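You operate a simulated robot arm through the tools that you are given. There is no shell and no other tool.

You are at the controls of a simulated robot arm. One attempt, no reset.

JOB
Put the pin tray of mill 1 away in its accessory drawer, then rinse the chamber.
Fine: all three pins stay in the tray; table back in, door and drawer shut.

The check looks at the end state, three seconds after you hand in, the way a careful person would. Anything else that was tipped, shoved, dropped, spilled or broken makes it a failure.

ROBOT AND FRAMES
A 7-joint arm with a two-finger parallel gripper, fixed in place. Base frame: the origin is on the floor under the middle of its stand, x ahead of it, y to its left, z up. Readings come in cm, rad, newtons and seconds.
It reaches about 91 cm from its shoulder. Its first joint turns from -2.897 to 2.897 rad. Payload 3.43 kg.
The TCP is the grasp point between the finger pads, 3 cm short of the fingertips. In the tool frame z runs along the fingers and y along their closing line. Largest opening 9.4 cm; finger width 2.8, thickness 1; the body of the gripper, 5 by 9.6 cm, starts 5.5 cm behind the TCP.
Orientation is that of the tool frame in the base frame, as a unit quaternion [x, y, z, w]. With the fingers straight down and closing along the base's y, the tool's x points along the base's -x, its y along +y and its z along -z.

CONTROLS
- The arm moves only by the tool move_arm. Its argument "moves" is a list of rows, each a list of 7 numbers: the shift along the base's x, y, z in units of 25 mm (1.0 is 25 mm), then the turn, a rotation vector about the base's x, y, z in units of 8 degrees (1.0 is 8 degrees), then the opening in per cent of the stroke, from 0 (shut) to 100 (fully open). In form: [[tx, ty, tz, rx, ry, rz, gripper], ...]. A call has 1 to 20 rows; each row shifts and turns the commanded pose from where the row before left it. A call with a number of a shift or a turn outside -1 to 1 is refused whole. A row lasts 0.2 s, in which the tool goes at most 5 cm and 0.15 rad; a call with a longer step from one row to the next is refused whole, and so is a gripper value outside its range. Where a pose cannot be reached the arm comes as near as it can. A force on the tool above 90 N (or 10 N above the force at the start of the call, whichever is more), or a blocked arm, ends the call early, and 0.2 s more pass. Each finger travels about 4.5 cm/s and halts on what it meets, pressing with about 31 N; the grip force reading is that of the motor and also rises with nothing between the fingers. The clock runs only during rows and for 0.2 s after the last one: add rows that do not move to give the fingers time. It gives the time, the measured TCP pose, the force on the tool (base axes), the opening and the grip force at its end, in the units of the frame above (readings bear some noise), with the torque about the TCP (base axes, N m) and any sound that the robot's microphone picked up.
- Cameras (640 x 400 px; columns grow to the right, rows downward): "scene" is fixed at [4.97, -49.92, 167.62]; the picture's right is [0.34, -0.94, 0.00], its down [-0.66, -0.24, -0.71] and it looks along [0.67, 0.24, -0.70] (base axes); focal length 323 px, centre (320, 200). "wrist" rides on the gripper at [7.6, 1.4, -10.2] in the tool frame; the picture's right is [-0.18, 0.98, 0.00], its down [-0.75, -0.14, -0.64] and it looks along [-0.63, -0.12, 0.77] (tool axes); focal length 243 px, centre (320, 200). There is no depth. A picture from a camera that has moved, and an enlarged one, comes with that camera's place and axes in the base frame and with its lens.
- capture(camera): a new picture of that camera. No time passes.
- raise_lower(by): slides the trunk up (or, below 0, down) by that many cm; the arm rides with it, the base frame stays. It gives what a move gives, with no picture.
- close_up(camera, box): a new picture of the part [left, top, right, bottom] of that camera's present view, enlarged. No time passes.
- hand_in(): hands the job in; it is judged then, once.

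Places have to be worked out from the pictures, the camera data and where the tool is seen. Open the gripper and draw the arm clear of the work before you hand the job in, unless the task says otherwise.

The tools are called after "Call:" as name(argument=value, ...) on one line, values as JSON. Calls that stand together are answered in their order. move_arm: Moves the arm, as the interface text tells. Its arguments: {"type":"object","properties":{"moves":{"type":"array"}},"required":["moves"]} The other tools are called the same way: raise_lower (by) moves the trunk up or down; capture (camera) takes a picture; close_up (camera, box) takes an enlarged picture of a part of a camera's view; hand_in () hands the job in.

At the start:

```text
time: 0.0
position: [41.89, -22.16, 138.75]
tool_rot: [-0.001, 1.0, -0.001, -0.001]
force: [0.3, -0.2, 0.2]
moment: [-0.04, -0.01, 0.01]
gripper_width: 9.39
grip_force: 0.0
trunk travel left (down, up): [-55.0, 6.0]
```

scene: 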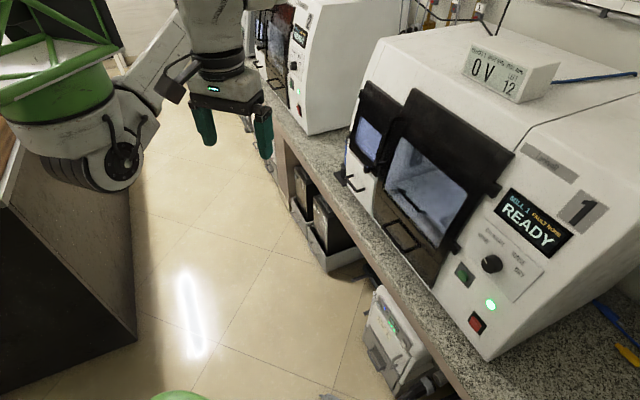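
wrist: 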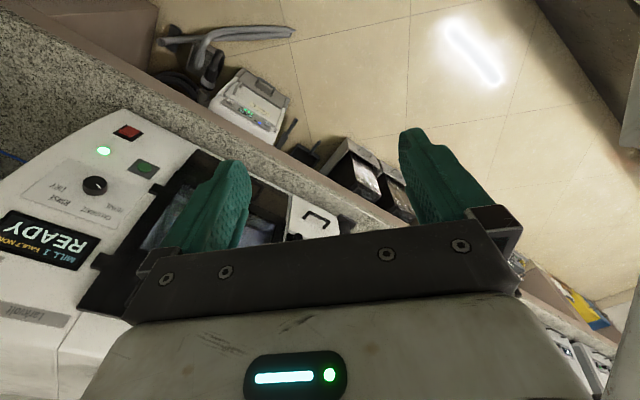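

I start by enlarging the scene views of mill 1 to read its labels, door, drawer, knob and buttons.

Call:
close_up(camera="scene", box=[330, 70, 530, 195])

Call:
close_up(camera="scene", box=[330, 150, 490, 300])

Call:
close_up(camera="scene", box=[440, 130, 640, 370])

Call:
close_up(camera="scene", box=[240, 0, 440, 125])

```text
3.20 times, centred on (430, 132) of scene
camera zoom: at [4.97, -49.92, 167.62], right [0.34, -0.94, 0.0], down [-0.66, -0.24, -0.71], along [0.67, 0.24, -0.7], focal length 1033 px, centre (-32, 416)
```

zoom: 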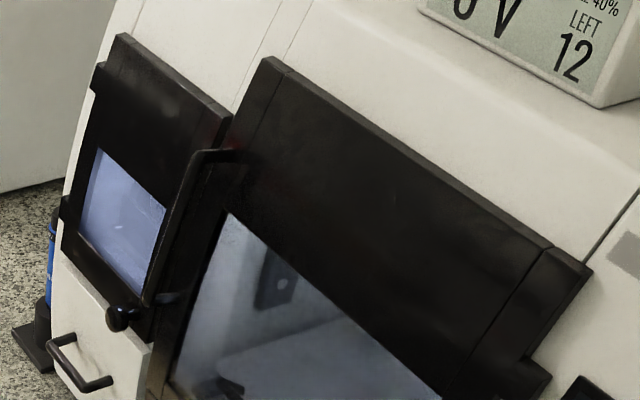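

```text
2.67 times, centred on (410, 225) of scene
camera zoom: at [4.97, -49.92, 167.62], right [0.34, -0.94, 0.0], down [-0.66, -0.24, -0.71], along [0.67, 0.24, -0.7], focal length 861 px, centre (80, 133)
```

zoom: 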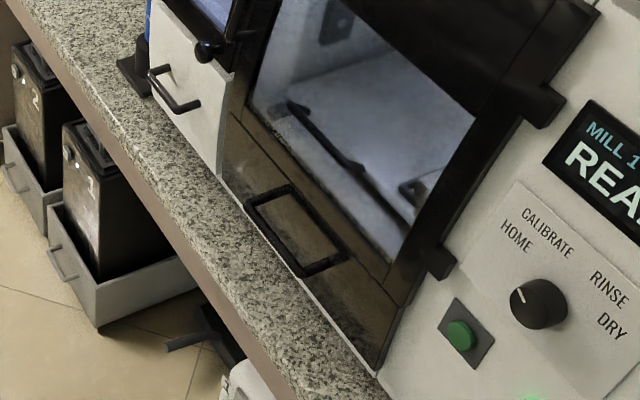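

```text
1.67 times, centred on (540, 250) of scene
camera zoom: at [4.97, -49.92, 167.62], right [0.34, -0.94, 0.0], down [-0.66, -0.24, -0.71], along [0.67, 0.24, -0.7], focal length 538 px, centre (-47, 117)
```

zoom: 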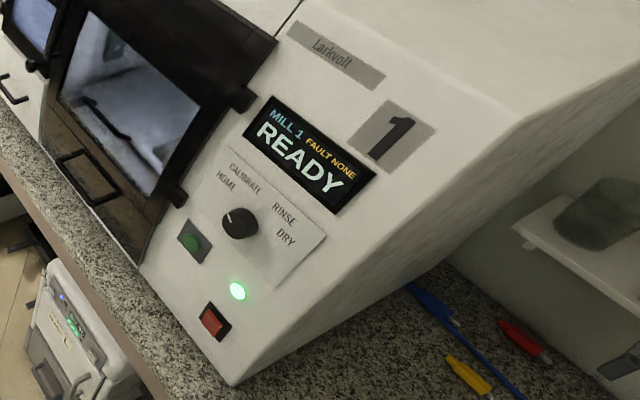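

```text
3.20 times, centred on (340, 62) of scene
camera zoom: at [4.97, -49.92, 167.62], right [0.34, -0.94, 0.0], down [-0.66, -0.24, -0.71], along [0.67, 0.24, -0.7], focal length 1033 px, centre (256, 640)
```

zoom: 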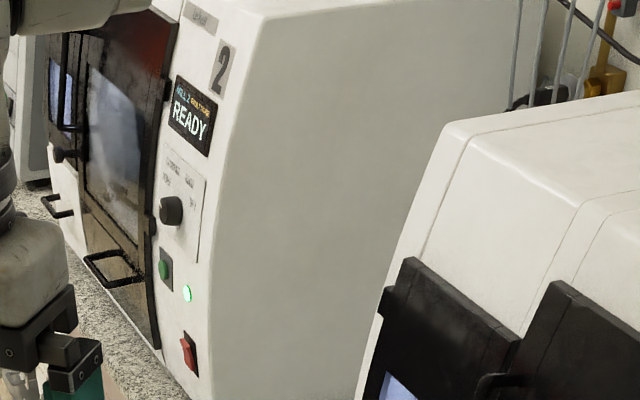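

Triangulating the green lamp from both cameras puts it near [52.2, -74.9, 98.4], and the bench edge runs diagonally at about 45°. I look closer through the wrist camera to match more features.

Call:
close_up(camera="wrist", box=[0, 90, 210, 300])

Call:
close_up(camera="wrist", box=[180, 120, 420, 270])

Call:
close_up(camera="scene", box=[370, 90, 520, 190])

Call:
close_up(camera="scene", box=[340, 160, 440, 230])

```text
1.90 times, centred on (105, 195) of wrist
camera zoom: at [34.18, -20.69, 149.08], right [0.18, 0.98, 0.0], down [0.75, -0.14, 0.64], along [0.63, -0.12, -0.77], focal length 462 px, centre (730, 210)
```

zoom: 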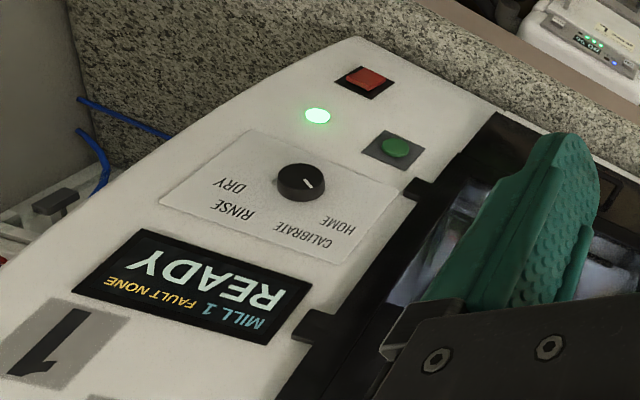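

```text
2.67 times, centred on (300, 195) of wrist
camera zoom: at [34.18, -20.69, 149.08], right [0.18, 0.98, 0.0], down [0.75, -0.14, 0.64], along [0.63, -0.12, -0.77], focal length 647 px, centre (373, 213)
```

zoom: 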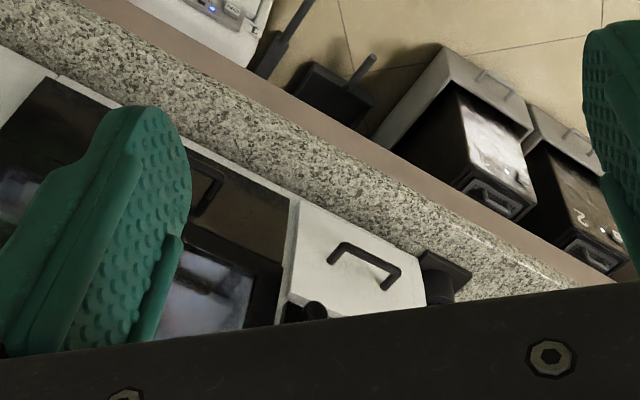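

```text
4.00 times, centred on (445, 140) of scene
camera zoom: at [4.97, -49.92, 167.62], right [0.34, -0.94, 0.0], down [-0.66, -0.24, -0.71], along [0.67, 0.24, -0.7], focal length 1291 px, centre (-180, 440)
```

zoom: 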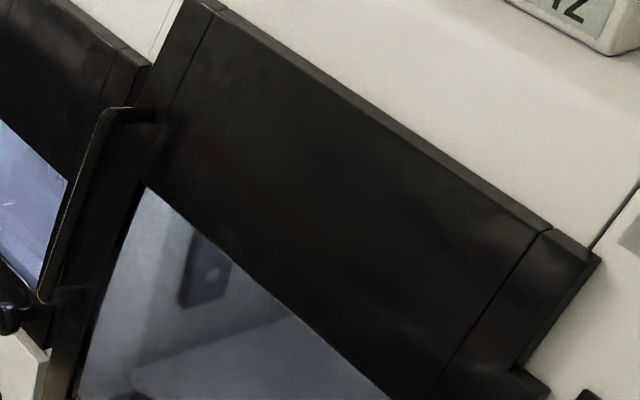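

```text
5.71 times, centred on (390, 195) of scene
camera zoom: at [4.97, -49.92, 167.62], right [0.34, -0.94, 0.0], down [-0.66, -0.24, -0.71], along [0.67, 0.24, -0.7], focal length 1845 px, centre (-80, 229)
```

zoom: 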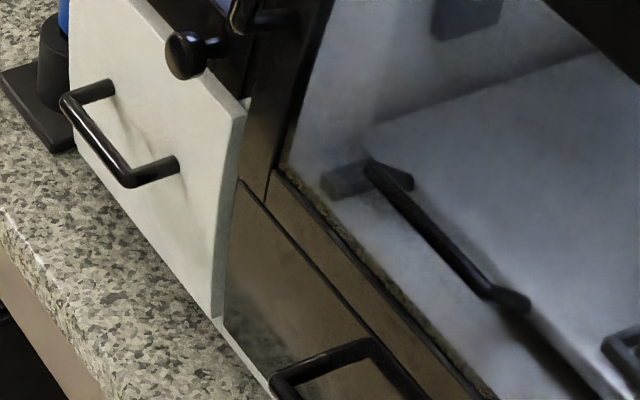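

I check the top display box, the area behind the mill and the boxes under the bench for any labels that bear on the job.

Call:
close_up(camera="scene", box=[450, 30, 570, 110])

Call:
close_up(camera="scene", box=[270, 140, 390, 290])

Call:
close_up(camera="scene", box=[340, 270, 480, 400])

Call:
close_up(camera="scene", box=[0, 0, 220, 200])

```text
5.00 times, centred on (510, 70) of scene
camera zoom: at [4.97, -49.92, 167.62], right [0.34, -0.94, 0.0], down [-0.66, -0.24, -0.71], along [0.67, 0.24, -0.7], focal length 1614 px, centre (-630, 850)
```

zoom: 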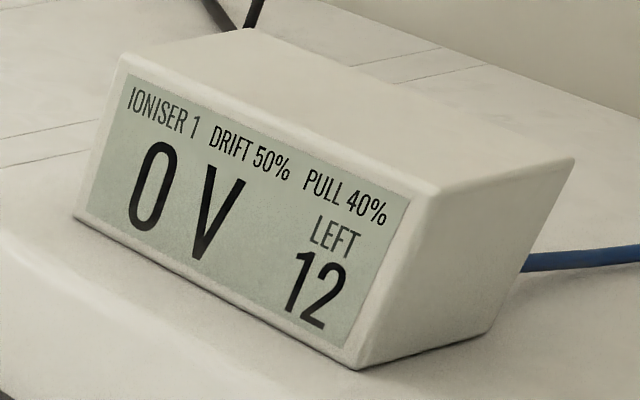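

```text
2.67 times, centred on (330, 215) of scene
camera zoom: at [4.97, -49.92, 167.62], right [0.34, -0.94, 0.0], down [-0.66, -0.24, -0.71], along [0.67, 0.24, -0.7], focal length 861 px, centre (293, 160)
```

zoom: 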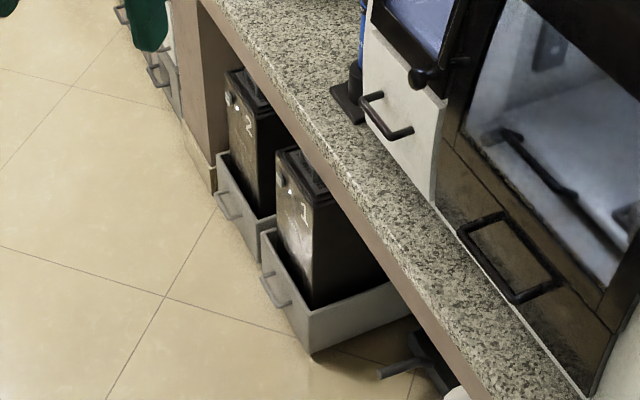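

```text
3.08 times, centred on (410, 335) of scene
camera zoom: at [4.97, -49.92, 167.62], right [0.34, -0.94, 0.0], down [-0.66, -0.24, -0.71], along [0.67, 0.24, -0.7], focal length 993 px, centre (43, -215)
```

zoom: 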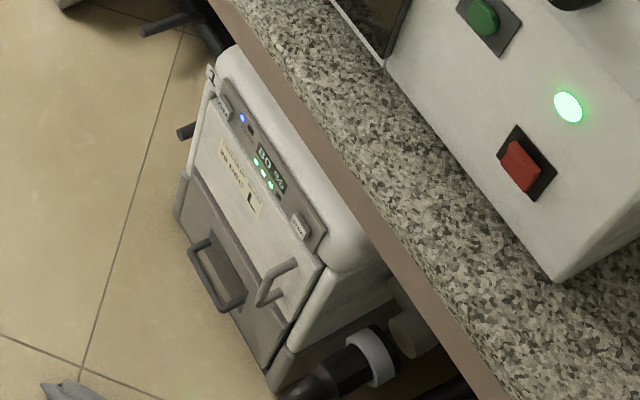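

```text
2.00 times, centred on (110, 100) of scene
camera zoom: at [4.97, -49.92, 167.62], right [0.34, -0.94, 0.0], down [-0.66, -0.24, -0.71], along [0.67, 0.24, -0.7], focal length 646 px, centre (740, 400)
```

zoom: 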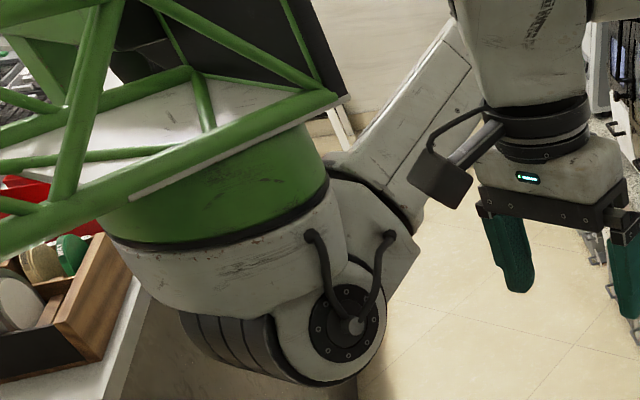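

The white drawer handle bar triangulates to about [87..91, -34..-29, 90.5], and the mill face points along roughly (-0.7, +0.7). I yaw the tool by -45° toward the mill and shift a little nearer, then look again.

Call:
move_arm(moves=[[0.5, -0.4, 0, 0, 0, -0.94, 100], [0.5, -0.4, 0, 0, 0, -0.94, 100], [0.5, -0.4, 0, 0, 0, -0.94, 100], [0.5, -0.4, 0, 0, 0, -0.94, 100], [0.5, -0.4, 0, 0, 0, -0.94, 100], [0.5, -0.4, 0, 0, 0, -0.94, 100]])

Call:
capture(camera="scene")

Call:
capture(camera="wrist")

```text
time: 1.4
position: [49.39, -28.18, 138.77]
tool_rot: [0.384, 0.923, -0.001, -0.001]
force: [0.1, -0.7, 0.0]
moment: [-0.02, 0.05, 0.02]
gripper_width: 9.4
grip_force: 0.0
trunk travel left (down, up): [-55.0, 6.0]
```

```text
taken
```

scene: 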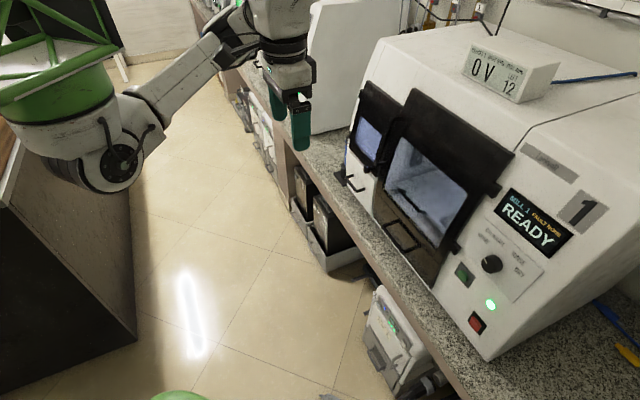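

```text
taken
camera wrist: at [44.96, -21.75, 149.11], right [0.83, 0.56, 0.0], down [0.43, -0.63, 0.64], along [0.36, -0.53, -0.77], focal length 243 px, centre (320, 200)
```

wrist: 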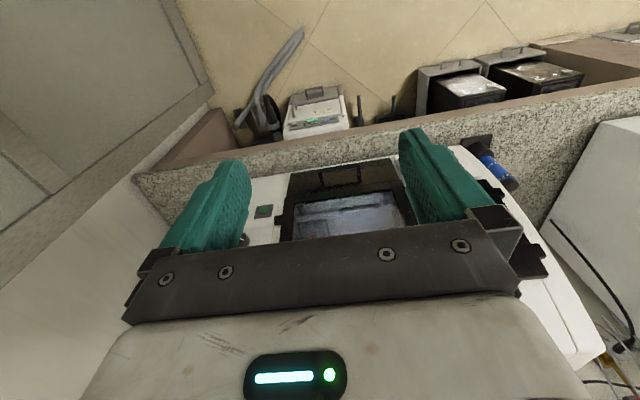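

The shoulder stays fixed near the green housing, and the arm swings freely. I pitch the gripper forward by about 45° so the wrist camera looks at the mill front nearly level.

Call:
move_arm(moves=[[0.3, -0.3, -0.8, -0.66, -0.66, 0, 100], [0.3, -0.3, -0.8, -0.66, -0.66, 0, 100], [0.3, -0.3, -0.8, -0.66, -0.66, 0, 100], [0.3, -0.3, -0.8, -0.66, -0.66, 0, 100], [0.3, -0.3, -0.8, -0.66, -0.66, 0, 100], [0.3, -0.3, -0.8, -0.66, -0.66, 0, 100]])

Call:
capture(camera="scene")

Call:
capture(camera="wrist")

```text
time: 2.8
position: [53.84, -32.61, 126.84]
tool_rot: [0.355, 0.854, -0.147, 0.351]
force: [0.5, 0.4, -0.6]
moment: [0.0, -0.01, -0.02]
gripper_width: 9.38
grip_force: 0.0
trunk travel left (down, up): [-55.0, 6.0]
```

```text
taken
```

scene: 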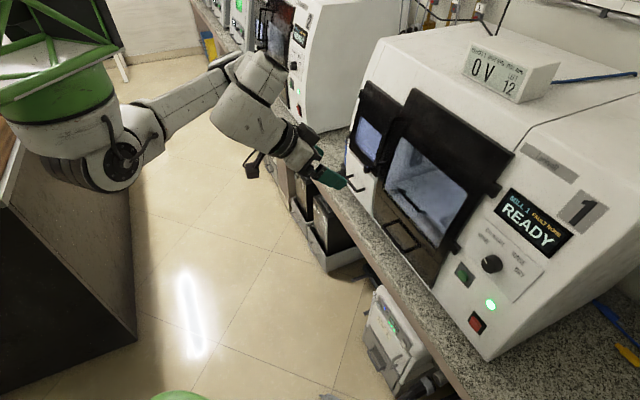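

```text
taken
camera wrist: at [45.92, -22.72, 128.72], right [0.79, 0.6, 0.13], down [-0.04, -0.16, 0.99], along [0.61, -0.78, -0.1], focal length 243 px, centre (320, 200)
```

wrist: 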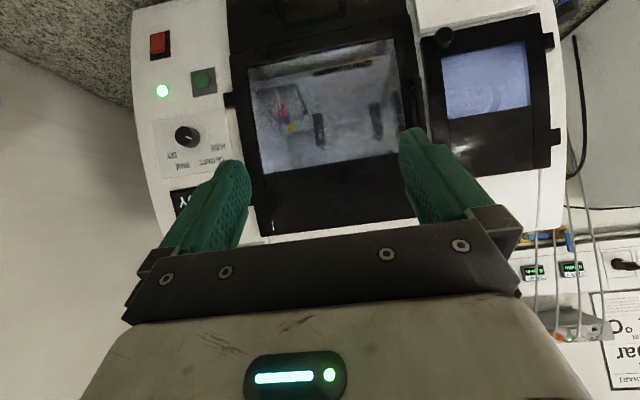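

I enlarge the window, where I can see coloured items and the table inside.

Call:
close_up(camera="wrist", box=[230, 30, 420, 180])

Call:
close_up(camera="wrist", box=[400, 0, 580, 180])

Call:
close_up(camera="wrist", box=[120, 0, 260, 220])

```text
2.67 times, centred on (325, 105) of wrist
camera zoom: at [45.92, -22.72, 128.72], right [0.79, 0.6, 0.13], down [-0.04, -0.16, 0.99], along [0.61, -0.78, -0.1], focal length 647 px, centre (307, 453)
```

zoom: 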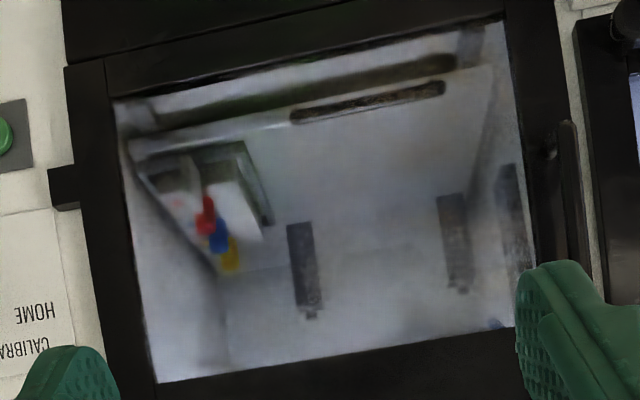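

```text
2.22 times, centred on (490, 90) of wrist
camera zoom: at [45.92, -22.72, 128.72], right [0.79, 0.6, 0.13], down [-0.04, -0.16, 0.99], along [0.61, -0.78, -0.1], focal length 539 px, centre (-58, 444)
```

zoom: 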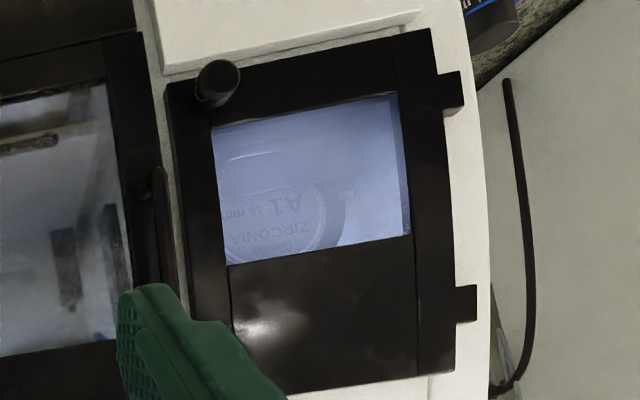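

```text
1.82 times, centred on (190, 110) of wrist
camera zoom: at [45.92, -22.72, 128.72], right [0.79, 0.6, 0.13], down [-0.04, -0.16, 0.99], along [0.61, -0.78, -0.1], focal length 441 px, centre (556, 364)
```

zoom: 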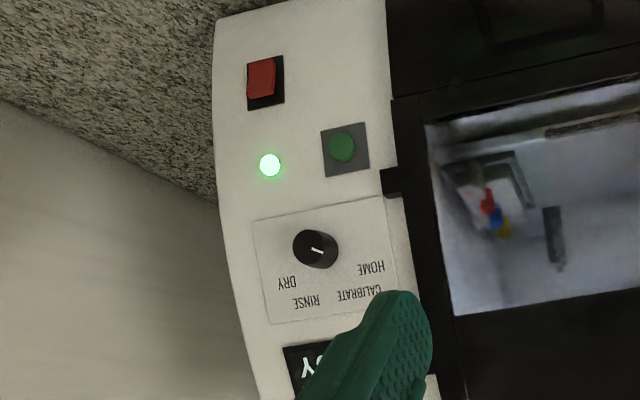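

The tray with red, blue and yellow pins stands on the right of the table behind the window. The main door is hinged on its right and has an upright bar handle on its left, running from about [81.3, -39.9, 108] up to [83.4, -42.1, 123]. I move in front of that handle, levelling the gripper more.

Call:
move_arm(moves=[[0.8, 0.1, -0.5, -0.66, -0.66, 0, 100], [0.8, 0.1, -0.5, -0.66, -0.66, 0, 100], [0.8, 0.1, -0.5, -0.66, -0.66, 0, 100], [0.8, 0.1, -0.5, 0, 0, 0, 100], [0.8, 0.1, -0.5, 0, 0, 0, 100], [0.8, 0.1, -0.5, 0, 0, 0, 100]])

Call:
capture(camera="scene")

Call:
capture(camera="wrist")

```text
time: 4.2
position: [63.51, -32.65, 120.54]
tool_rot: [0.335, 0.798, -0.192, 0.462]
force: [0.1, 0.6, -0.4]
moment: [0.02, -0.04, 0.03]
gripper_width: 9.42
grip_force: 0.1
out of reach, approached as far as the arm can: row 2, 3
trunk travel left (down, up): [-55.0, 6.0]
```

```text
taken
```

scene: 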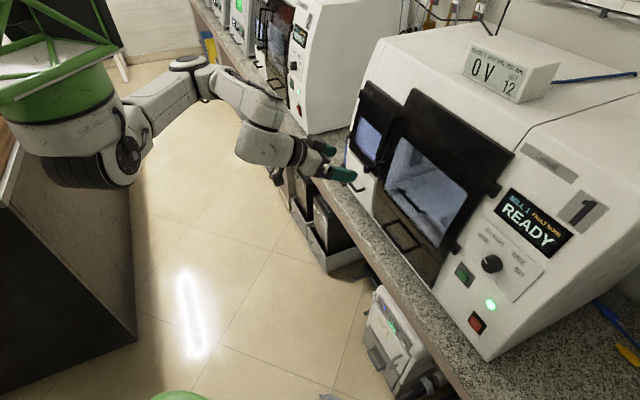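

```text
taken
camera wrist: at [55.44, -22.55, 119.03], right [0.77, 0.62, 0.16], down [-0.23, 0.03, 0.97], along [0.6, -0.78, 0.16], focal length 243 px, centre (320, 200)
```

wrist: 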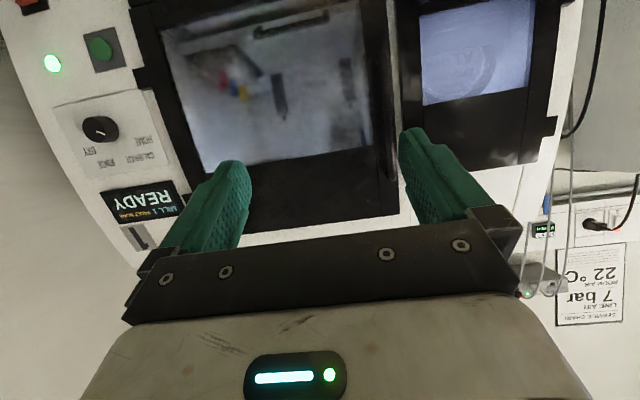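

The wrist stopped at about 30° below level ("out of reach" in pitch). I enlarge the arm itself to understand its posture before choosing a trunk height.

Call:
close_up(camera="scene", box=[0, 0, 370, 230])

```text
1.73 times, centred on (185, 115) of scene
camera zoom: at [4.97, -49.92, 167.62], right [0.34, -0.94, 0.0], down [-0.66, -0.24, -0.71], along [0.67, 0.24, -0.7], focal length 558 px, centre (554, 347)
```

zoom: 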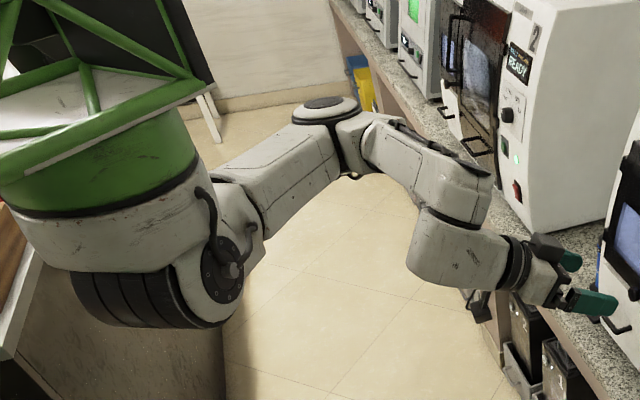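

The arm hangs inverted from its trunk; 30° pitch suffices since the door leans back about 12°. I advance to a pre-grasp spot in front of the door handle.

Call:
move_arm(moves=[[0.9, -0.2, -0.23, 0, 0, 0, 100], [0.9, -0.2, -0.23, 0, 0, 0, 100], [0.9, -0.2, -0.23, 0, 0, 0, 100], [0.9, -0.2, -0.23, 0, 0, 0, 100], [0.9, -0.2, -0.23, 0, 0, 0, 100]])

Call:
capture(camera="scene")

Call:
capture(camera="wrist")

```text
time: 5.4
position: [74.72, -35.18, 117.53]
tool_rot: [0.336, 0.798, -0.193, 0.462]
force: [-0.5, -0.1, 0.7]
moment: [-0.01, -0.02, 0.0]
gripper_width: 9.42
grip_force: 0.1
trunk travel left (down, up): [-55.0, 6.0]
```

```text
taken
```

scene: 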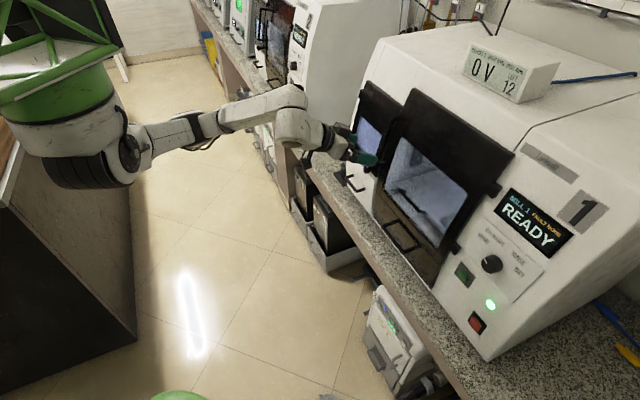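

```text
taken
camera wrist: at [66.78, -25.07, 116.05], right [0.77, 0.62, 0.16], down [-0.23, 0.03, 0.97], along [0.6, -0.78, 0.16], focal length 243 px, centre (320, 200)
```

wrist: 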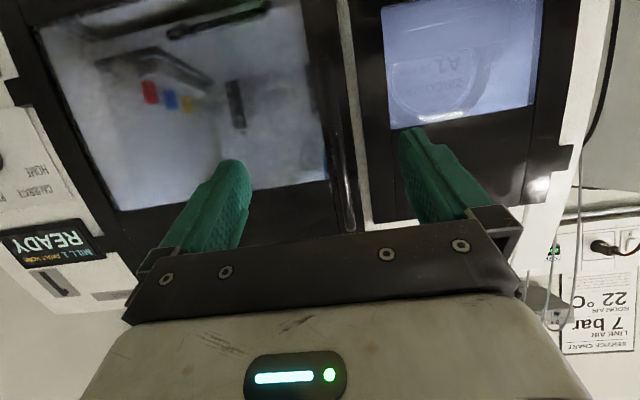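

I zoom on the handle as the wrist camera sees it between the fingers.

Call:
close_up(camera="wrist", box=[230, 20, 450, 250])

Call:
close_up(camera="scene", box=[310, 90, 450, 210])

```text
1.74 times, centred on (340, 135) of wrist
camera zoom: at [66.78, -25.07, 116.05], right [0.77, 0.62, 0.16], down [-0.23, 0.03, 0.97], along [0.6, -0.78, 0.16], focal length 422 px, centre (285, 313)
```

zoom: 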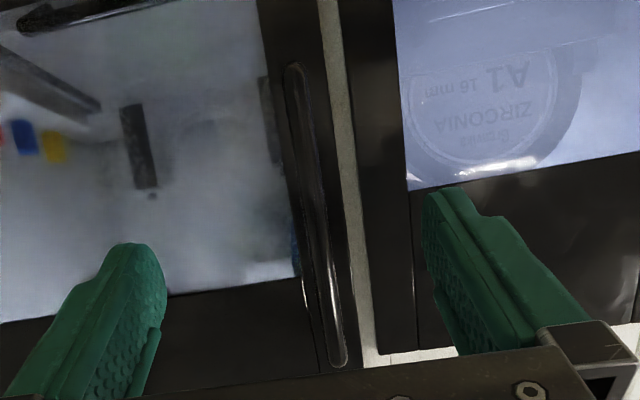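

```text
3.33 times, centred on (380, 150) of scene
camera zoom: at [4.97, -49.92, 167.62], right [0.34, -0.94, 0.0], down [-0.66, -0.24, -0.71], along [0.67, 0.24, -0.7], focal length 1076 px, centre (120, 367)
```

zoom: 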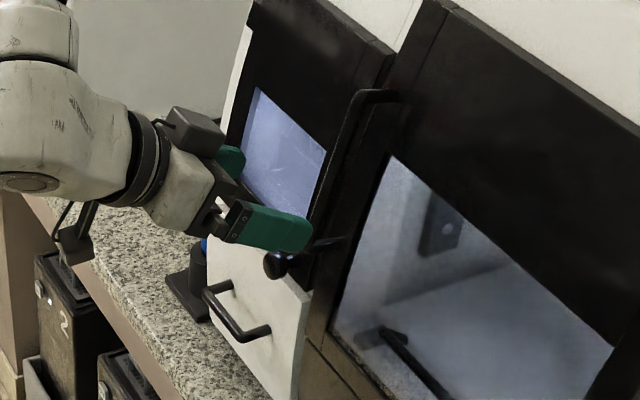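

Handle bar refined: [81.0, -40.0, 108.5] to [83.8, -42.4, 123.1], offset about 3.8 cm from the panel. I align sideways by 1.4 cm and advance along the fingers so the bar sits between the pads.

Call:
move_arm(moves=[[0.56, 0.11, 0.53, 0, 0, 0, 100], [0.44, -0.446, -0.36, 0, 0, 0, 100], [0.44, -0.446, -0.36, 0, 0, 0, 100], [0.44, -0.446, -0.36, 0, 0, 0, 100], [0.44, -0.446, -0.36, 0, 0, 0, 100], [0.22, -0.223, -0.18, 0, 0, 0, 100]])

Call:
close_up(camera="scene", box=[310, 90, 450, 210])

Call:
capture(camera="wrist")

```text
time: 6.8
position: [80.93, -39.81, 114.8]
tool_rot: [0.335, 0.799, -0.193, 0.461]
force: [0.5, -0.7, -0.4]
moment: [-0.02, 0.01, -0.03]
gripper_width: 9.42
grip_force: 0.2
trunk travel left (down, up): [-55.0, 6.0]
```

```text
3.33 times, centred on (380, 150) of scene
camera zoom: at [4.97, -49.92, 167.62], right [0.34, -0.94, 0.0], down [-0.66, -0.24, -0.71], along [0.67, 0.24, -0.7], focal length 1076 px, centre (120, 367)
```

zoom: 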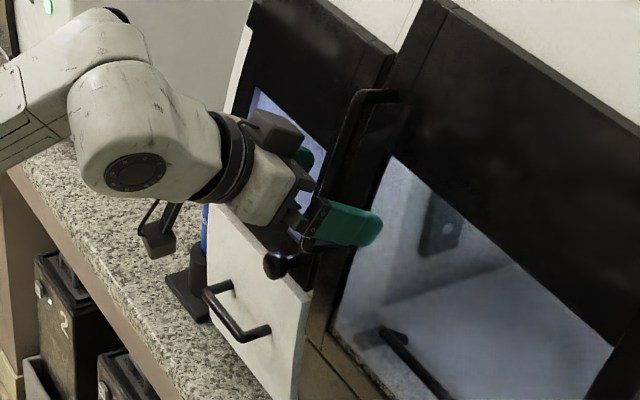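

```text
taken
camera wrist: at [73.03, -29.85, 113.31], right [0.76, 0.62, 0.16], down [-0.23, 0.03, 0.97], along [0.6, -0.78, 0.16], focal length 243 px, centre (320, 200)
```

wrist: 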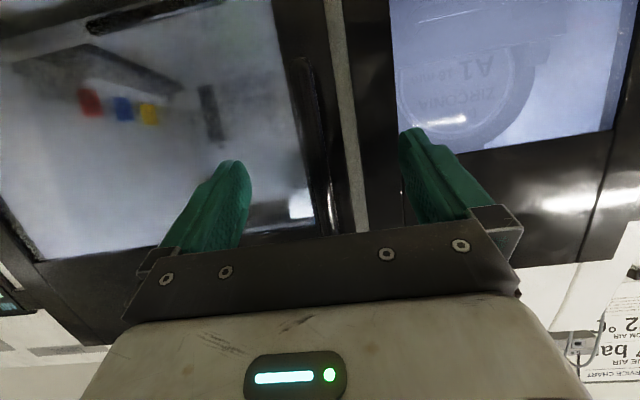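

The bar lies between the open fingers near the tool axis. I close the gripper on it, holding still.

Call:
move_arm(moves=[[0, 0, 0, 0, 0, 0, 30], [0, 0, 0, 0, 0, 0, 20], [0, 0, 0, 0, 0, 0, 10], [0, 0, 0, 0, 0, 0, 0], [0, 0, 0, 0, 0, 0, 0], [0, 0, 0, 0, 0, 0, 0]])

Call:
capture(camera="wrist")

```text
time: 8.2
position: [80.93, -39.98, 114.79]
tool_rot: [0.335, 0.798, -0.193, 0.462]
force: [-0.8, 1.3, -0.6]
moment: [-0.44, 0.23, 0.11]
gripper_width: 1.2
grip_force: 35.2
trunk travel left (down, up): [-55.0, 6.0]
```

```text
taken
camera wrist: at [73.01, -29.84, 113.34], right [0.76, 0.62, 0.16], down [-0.23, 0.03, 0.97], along [0.6, -0.78, 0.16], focal length 243 px, centre (320, 200)
```

wrist: 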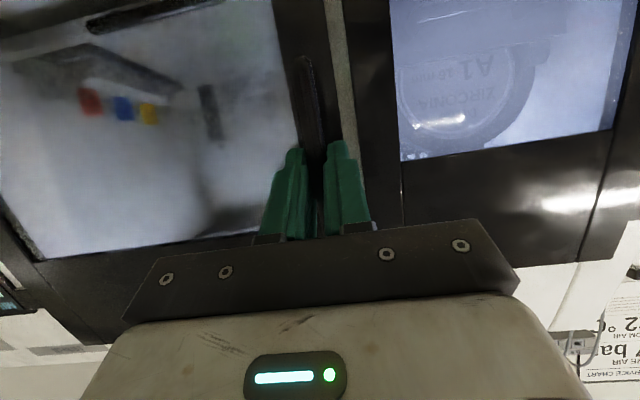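

Bar gripped (width 1.2 cm). I start swinging the door about its leaning right-hand hinge with three small arc steps and check the force.

Call:
move_arm(moves=[[-0.527, 0.384, 0.162, 0.065, -0.065, 0.364, 0], [-0.547, 0.355, 0.16, 0.065, -0.065, 0.364, 0], [-0.566, 0.325, 0.158, 0.065, -0.065, 0.364, 0]])

Call:
capture(camera="scene")

```text
time: 9.0
position: [76.87, -37.09, 115.82]
tool_rot: [0.282, 0.819, -0.14, 0.479]
force: [-2.5, 2.0, -17.9]
moment: [-1.51, 0.17, 0.24]
gripper_width: 1.18
grip_force: 44.8
trunk travel left (down, up): [-55.0, 6.0]
```

```text
taken
```

scene: 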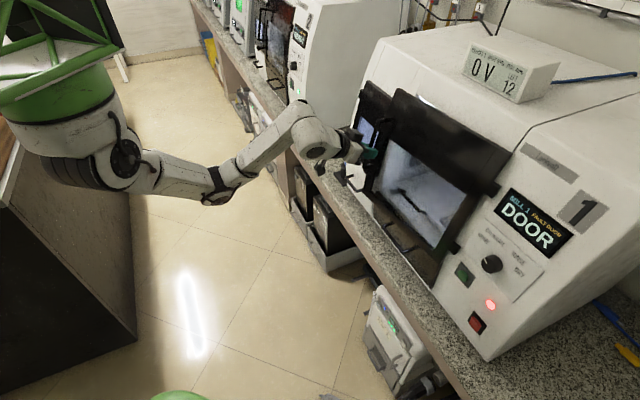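

The door is moving (display now says DOOR, lamp red), but the -18 N downward pull says I am rising too much. I look closely at the hinge side.

Call:
close_up(camera="scene", box=[330, 70, 530, 270])

Call:
close_up(camera="scene", box=[310, 80, 430, 200])

```text
2.00 times, centred on (430, 170) of scene
camera zoom: at [4.97, -49.92, 167.62], right [0.34, -0.94, 0.0], down [-0.66, -0.24, -0.71], along [0.67, 0.24, -0.7], focal length 646 px, centre (100, 260)
```

zoom: 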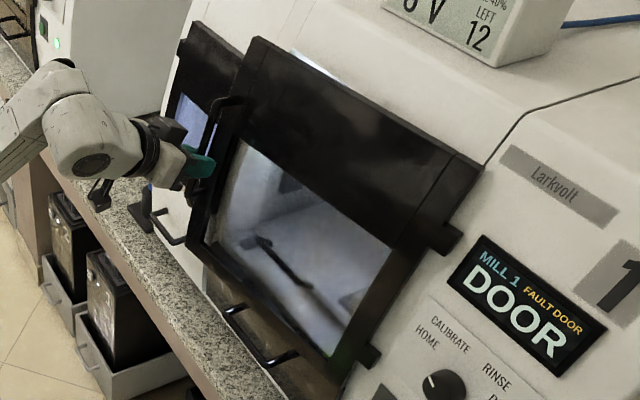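

```text
3.33 times, centred on (370, 140) of scene
camera zoom: at [4.97, -49.92, 167.62], right [0.34, -0.94, 0.0], down [-0.66, -0.24, -0.71], along [0.67, 0.24, -0.7], focal length 1076 px, centre (153, 400)
```

zoom: 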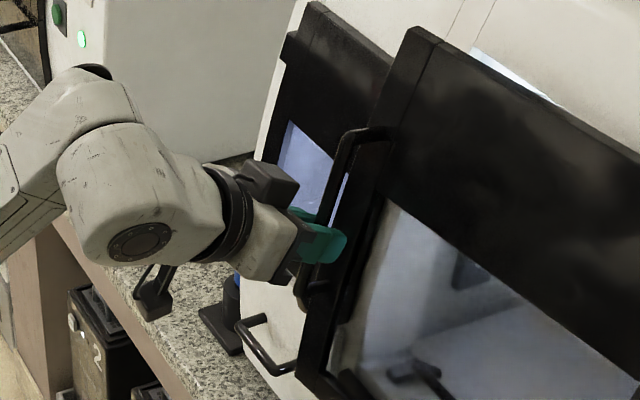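

I carry on along the arc without any rise for two steps to see how the vertical force responds.

Call:
move_arm(moves=[[-0.583, 0.295, 0.0, 0.065, -0.065, 0.364, 0], [-0.598, 0.263, 0.0, 0.065, -0.065, 0.364, 0]])

```text
time: 9.6
position: [73.81, -35.88, 116.21]
tool_rot: [0.245, 0.826, -0.107, 0.496]
force: [1.1, -4.8, 14.7]
moment: [-0.81, 1.25, 0.23]
gripper_width: 1.22
grip_force: 45.2
trunk travel left (down, up): [-55.0, 6.0]
```

The true rise lies in between (hinge tilt about 11°). I continue the arc to about 30° with the corrected rise.

Call:
move_arm(moves=[[-0.612, 0.231, 0.2, 0.05, -0.05, 0.368, 0], [-0.624, 0.198, 0.115, 0.05, -0.05, 0.368, 0], [-0.635, 0.165, 0.112, 0.05, -0.05, 0.368, 0], [-0.648, 0.135, 0.108, 0.05, -0.05, 0.368, 0], [-0.654, 0.102, 0.104, 0.05, -0.05, 0.368, 0]])

Call:
capture(camera="scene")

```text
time: 10.8
position: [65.96, -33.74, 117.6]
tool_rot: [0.148, 0.845, -0.024, 0.513]
force: [1.8, -1.7, 12.5]
moment: [-1.24, 0.55, 0.24]
gripper_width: 1.19
grip_force: 44.8
trunk travel left (down, up): [-55.0, 6.0]
```

```text
taken
```

scene: 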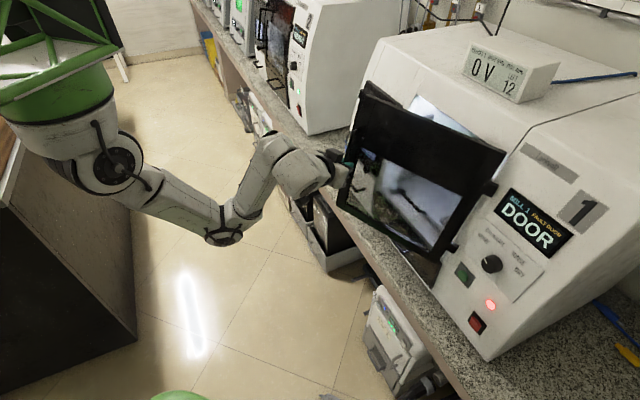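

The door is about 30° open and follows well. I keep going on the same arc toward about 48°.

Call:
move_arm(moves=[[-0.66, 0.067, 0.2, 0.05, -0.05, 0.368, 0], [-0.662, 0.032, 0.095, 0.05, -0.05, 0.368, 0], [-0.664, -0.003, 0.091, 0.05, -0.05, 0.368, 0], [-0.664, -0.038, 0.086, 0.05, -0.05, 0.368, 0], [-0.662, -0.072, 0.081, 0.05, -0.05, 0.368, 0], [-0.659, -0.107, 0.076, 0.05, -0.05, 0.368, 0]])

Call:
capture(camera="scene")

```text
time: 12.2
position: [56.0, -33.9, 119.04]
tool_rot: [0.027, 0.849, 0.078, 0.521]
force: [-6.4, 11.2, -31.4]
moment: [-1.32, 0.27, 0.31]
gripper_width: 1.21
grip_force: 45.7
trunk travel left (down, up): [-55.0, 6.0]
```

```text
taken
```

scene: 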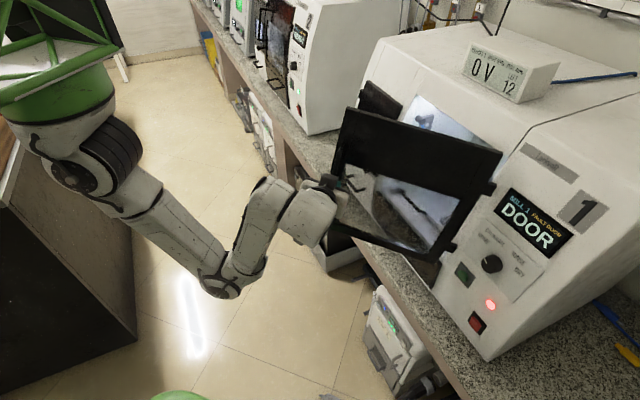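

The pull is now slightly downward-inward, so I trim the rise and continue the arc to about 66°.

Call:
move_arm(moves=[[-0.652, -0.041, -0.1, 0.05, -0.05, 0.368, 0], [-0.644, -0.124, -0.05, 0.05, -0.05, 0.368, 0], [-0.635, -0.208, 0.03, 0.05, -0.05, 0.368, 0], [-0.624, -0.241, 0.03, 0.05, -0.05, 0.368, 0], [-0.611, -0.273, 0.03, 0.05, -0.05, 0.368, 0], [-0.597, -0.304, 0.03, 0.05, -0.05, 0.368, 0]])

Call:
capture(camera="scene")

```text
time: 13.6
position: [46.67, -37.1, 119.33]
tool_rot: [-0.092, 0.828, 0.172, 0.525]
force: [4.3, -7.1, 29.2]
moment: [-1.02, -1.12, -0.04]
gripper_width: 1.21
grip_force: 45.0
trunk travel left (down, up): [-55.0, 6.0]
```

```text
taken
```

scene: 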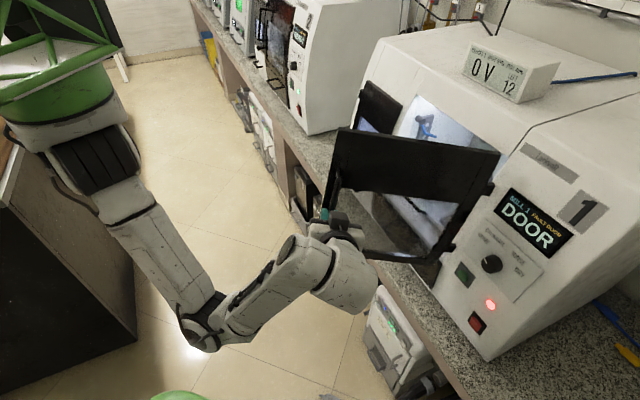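

Door is near 66°. I add a little rise back and continue to about 81°.

Call:
move_arm(moves=[[-0.58, -0.335, 0.15, 0.05, -0.05, 0.368, 0], [-0.563, -0.364, 0.1, 0.05, -0.05, 0.368, 0], [-0.544, -0.393, 0.02, 0.05, -0.05, 0.368, 0], [-0.523, -0.42, 0.014, 0.05, -0.05, 0.368, 0], [-0.501, -0.446, 0.007, 0.05, -0.05, 0.368, 0]])

Call:
capture(camera="scene")

```text
time: 14.8
position: [39.68, -41.86, 119.81]
tool_rot: [-0.193, 0.799, 0.253, 0.51]
force: [-9.7, 8.4, -29.8]
moment: [-1.41, -0.31, 0.27]
gripper_width: 1.2
grip_force: 45.2
trunk travel left (down, up): [-55.0, 6.0]
```

```text
taken
```

scene: 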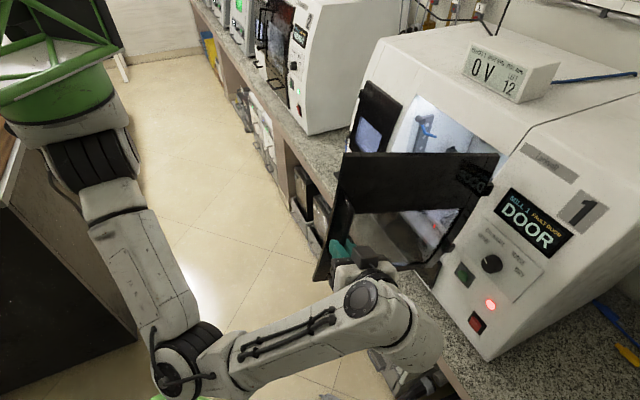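

Door at about 81°. I ease down slightly and continue past 90°.

Call:
move_arm(moves=[[-0.477, -0.472, -0.12, 0.05, -0.05, 0.368, 0], [-0.452, -0.496, -0.04, 0.05, -0.05, 0.368, 0], [-0.426, -0.518, -0.02, 0.05, -0.05, 0.368, 0], [-0.4, -0.54, -0.02, 0.05, -0.05, 0.368, 0], [-0.37, -0.56, -0.03, 0.05, -0.05, 0.368, 0]])

Call:
capture(camera="scene")

Call:
capture(camera="wrist")

```text
time: 16.0
position: [34.11, -48.39, 119.49]
tool_rot: [-0.289, 0.754, 0.324, 0.493]
force: [-22.2, 14.2, 16.5]
moment: [-1.24, -0.4, 0.54]
gripper_width: 1.21
grip_force: 44.9
trunk travel left (down, up): [-55.0, 6.0]
```

```text
taken
```

scene: 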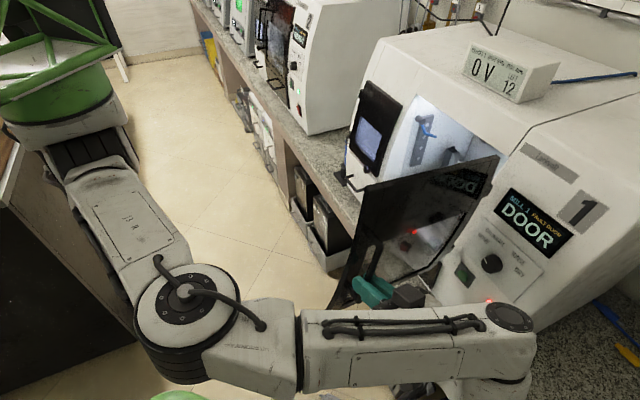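

```text
taken
camera wrist: at [24.71, -56.29, 115.96], right [-0.68, 0.63, 0.37], down [0.01, -0.5, 0.87], along [0.73, 0.59, 0.33], focal length 243 px, centre (320, 200)
```

wrist: 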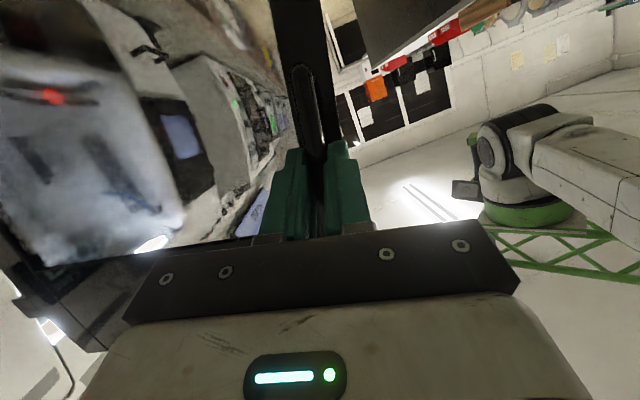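

The door stands at about 96° with no resistance. I take it a bit further, to about 108°, to gain room for the hand near the tray.

Call:
move_arm(moves=[[-0.42, -0.5, 0.02, 0.05, -0.05, 0.368, 0], [-0.311, -0.594, 0.0, 0.05, -0.05, 0.368, 0], [-0.28, -0.608, -0.03, 0.05, -0.05, 0.368, 0], [-0.248, -0.621, -0.04, 0.05, -0.05, 0.368, 0]])

Call:
capture(camera="scene")

```text
time: 17.0
position: [34.17, -48.17, 119.59]
tool_rot: [-0.29, 0.752, 0.326, 0.494]
force: [-23.9, 14.0, 30.9]
moment: [-0.98, -0.69, 0.45]
gripper_width: 1.2
grip_force: 45.0
out of reach, approached as far as the arm can: row 1, 2, 3, 4
trunk travel left (down, up): [-55.0, 6.0]
```

```text
taken
```

scene: 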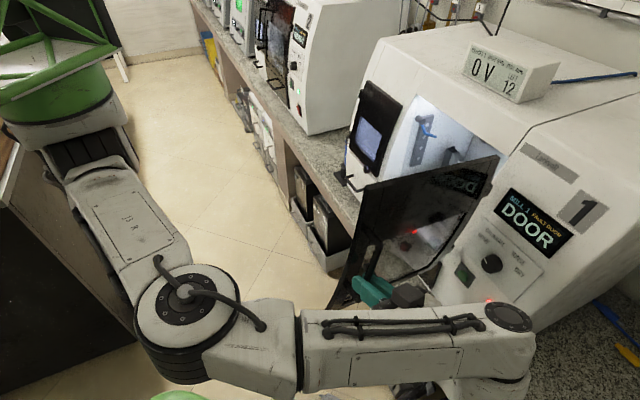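

The arm cannot turn further; the door is fully clear at about 96°. I open the gripper on the handle now.

Call:
move_arm(moves=[[0, 0, 0, 0, 0, 0, 40], [0, 0, 0, 0, 0, 0, 60], [0, 0, 0, 0, 0, 0, 80], [0, 0, 0, 0, 0, 0, 90], [0, 0, 0, 0, 0, 0, 90]])

Call:
capture(camera="wrist")

Call:
close_up(camera="scene", box=[300, 130, 520, 330])

```text
time: 18.2
position: [34.51, -48.37, 119.39]
tool_rot: [-0.287, 0.754, 0.326, 0.493]
force: [-1.0, 0.0, -1.4]
moment: [-0.02, -0.01, -0.06]
gripper_width: 8.46
grip_force: 0.1
trunk travel left (down, up): [-55.0, 6.0]
```

```text
taken
camera wrist: at [24.99, -56.3, 115.69], right [-0.68, 0.63, 0.37], down [0.01, -0.5, 0.87], along [0.74, 0.59, 0.33], focal length 243 px, centre (320, 200)
```

wrist: 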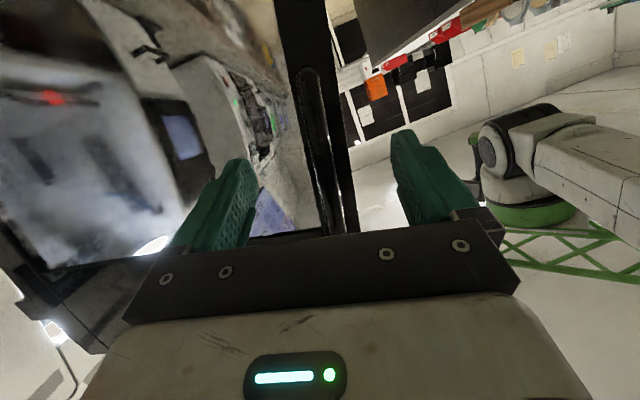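

```text
2.00 times, centred on (410, 230) of scene
camera zoom: at [4.97, -49.92, 167.62], right [0.34, -0.94, 0.0], down [-0.66, -0.24, -0.71], along [0.67, 0.24, -0.7], focal length 646 px, centre (140, 140)
```

zoom: 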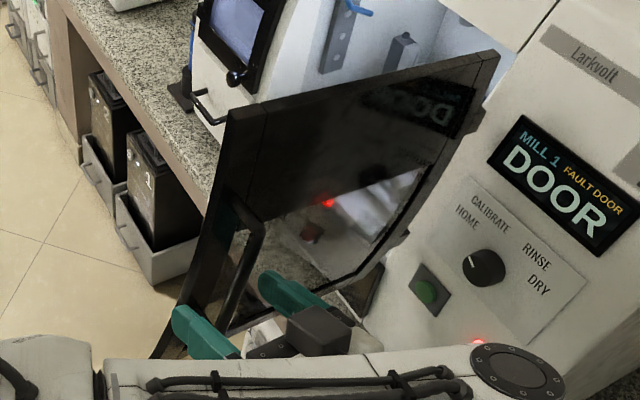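

The fingers are open around the bar. I withdraw about 5 cm away from the door panel, yawing back slightly to stay within reach.

Call:
move_arm(moves=[[-0.35, -0.4, 0.05, 0, 0, -0.2, 90], [-0.35, -0.4, 0.05, 0, 0, -0.2, 90], [-0.35, -0.4, 0.05, 0, 0, -0.2, 90], [-0.35, -0.4, 0.05, 0, 0, -0.2, 90]])

Call:
capture(camera="wrist")

Call:
capture(camera="scene")

```text
time: 19.2
position: [32.6, -50.15, 119.86]
tool_rot: [-0.255, 0.767, 0.302, 0.506]
force: [0.3, 0.2, 0.4]
moment: [-0.01, 0.01, -0.01]
gripper_width: 8.45
grip_force: 0.2
out of reach, approached as far as the arm can: row 1, 2, 4
trunk travel left (down, up): [-55.0, 6.0]
```

```text
taken
camera wrist: at [22.44, -57.15, 116.23], right [-0.62, 0.69, 0.37], down [-0.03, -0.5, 0.87], along [0.78, 0.53, 0.33], focal length 243 px, centre (320, 200)
```

wrist: 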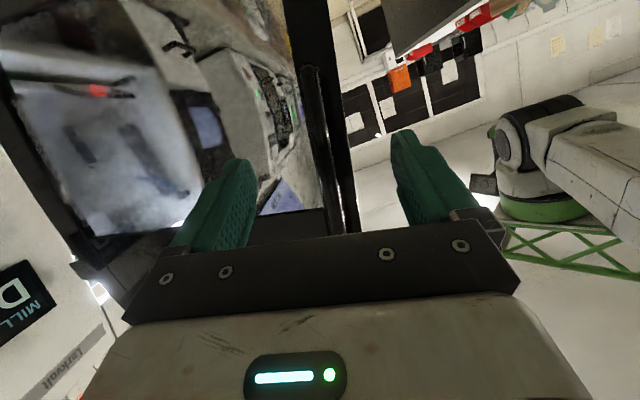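

```text
taken
```

scene: 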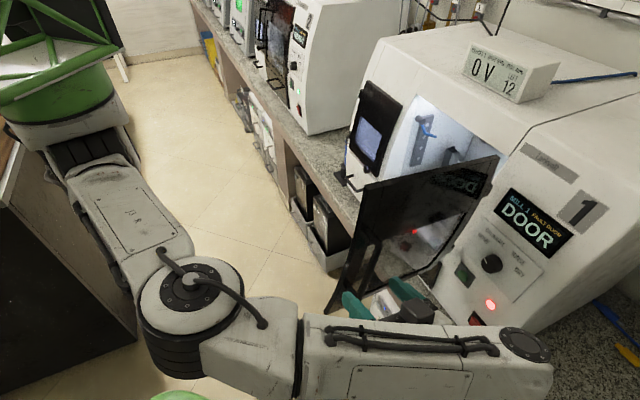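

That frees a couple of centimetres. I keep withdrawing with more back-yaw until the fingers are clear of the handle.

Call:
move_arm(moves=[[-0.4, -0.3, 0.1, 0, 0, -0.5, 90], [-0.4, -0.3, 0.1, 0, 0, -0.5, 90], [-0.4, -0.3, 0.1, 0, 0, -0.5, 90], [-0.4, -0.3, 0.1, 0, 0, -0.5, 90]])

Call:
capture(camera="wrist")

Call:
capture(camera="scene")

```text
time: 20.2
position: [28.53, -53.02, 120.87]
tool_rot: [-0.135, 0.795, 0.223, 0.547]
force: [0.0, 0.1, -0.3]
moment: [-0.02, -0.04, 0.01]
gripper_width: 8.48
grip_force: 0.1
trunk travel left (down, up): [-55.0, 6.0]
```

```text
taken
camera wrist: at [16.73, -56.73, 117.22], right [-0.38, 0.84, 0.37], down [-0.18, -0.47, 0.87], along [0.91, 0.26, 0.33], focal length 243 px, centre (320, 200)
```

wrist: 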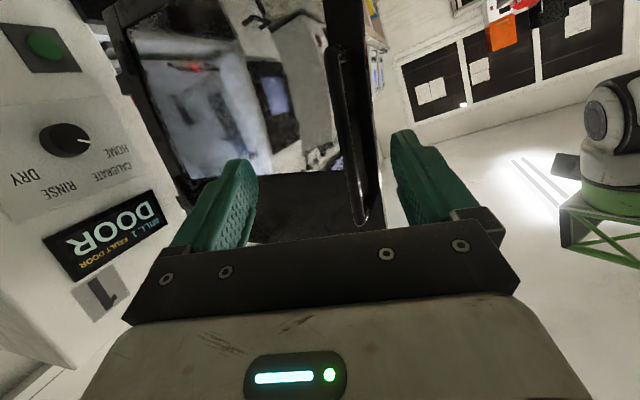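

```text
taken
```

scene: 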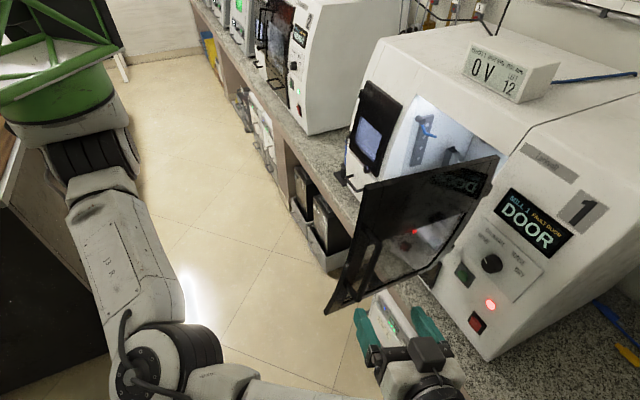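

I am clear of the handle (TCP 28.5, -53). I swing the hand back around the door's free edge (about [35, -44]) to the robot side, yawing back toward the mill.

Call:
move_arm(moves=[[-0.8, 1.0, 0.4, 0, 0, -0.5, 60], [-0.8, 1.0, 0.4, 0, 0, -0.5, 30], [0.13, 1.0, 0.4, 0, 0, -0.7, 30], [0.13, 1.0, 0.4, 0, 0, -0.7, 30], [0.13, 1.0, 0.4, 0, 0, -0.7, 30], [0.87, 1.0, 0, 0, 0, -0.7, 30], [0.87, 1.0, 0, 0, 0, -0.7, 30], [0.87, 1.0, 0, 0, 0, -0.7, 30]])

Call:
capture(camera="scene")

Call:
capture(camera="wrist")

```text
time: 22.0
position: [32.23, -33.14, 125.93]
tool_rot: [0.157, 0.792, 0.014, 0.59]
force: [0.1, -1.0, -0.6]
moment: [0.0, -0.02, 0.01]
gripper_width: 2.82
grip_force: 0.0
trunk travel left (down, up): [-55.0, 6.0]
```

```text
taken
```

scene: 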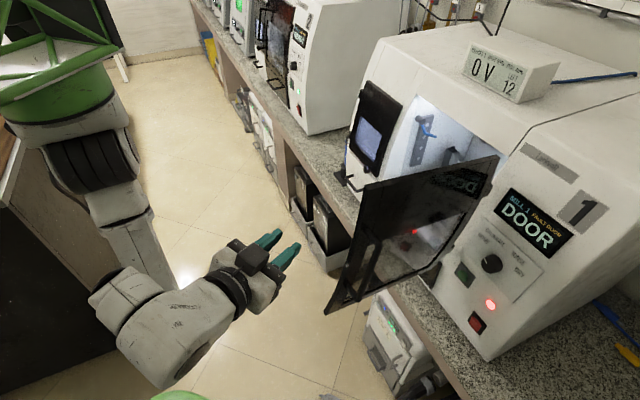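

```text
taken
camera wrist: at [20.93, -27.97, 122.19], right [0.28, 0.89, 0.37], down [-0.45, -0.23, 0.87], along [0.85, -0.41, 0.33], focal length 243 px, centre (320, 200)
```

wrist: 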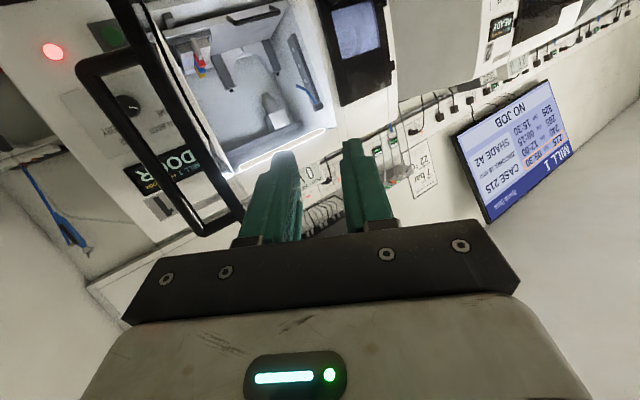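

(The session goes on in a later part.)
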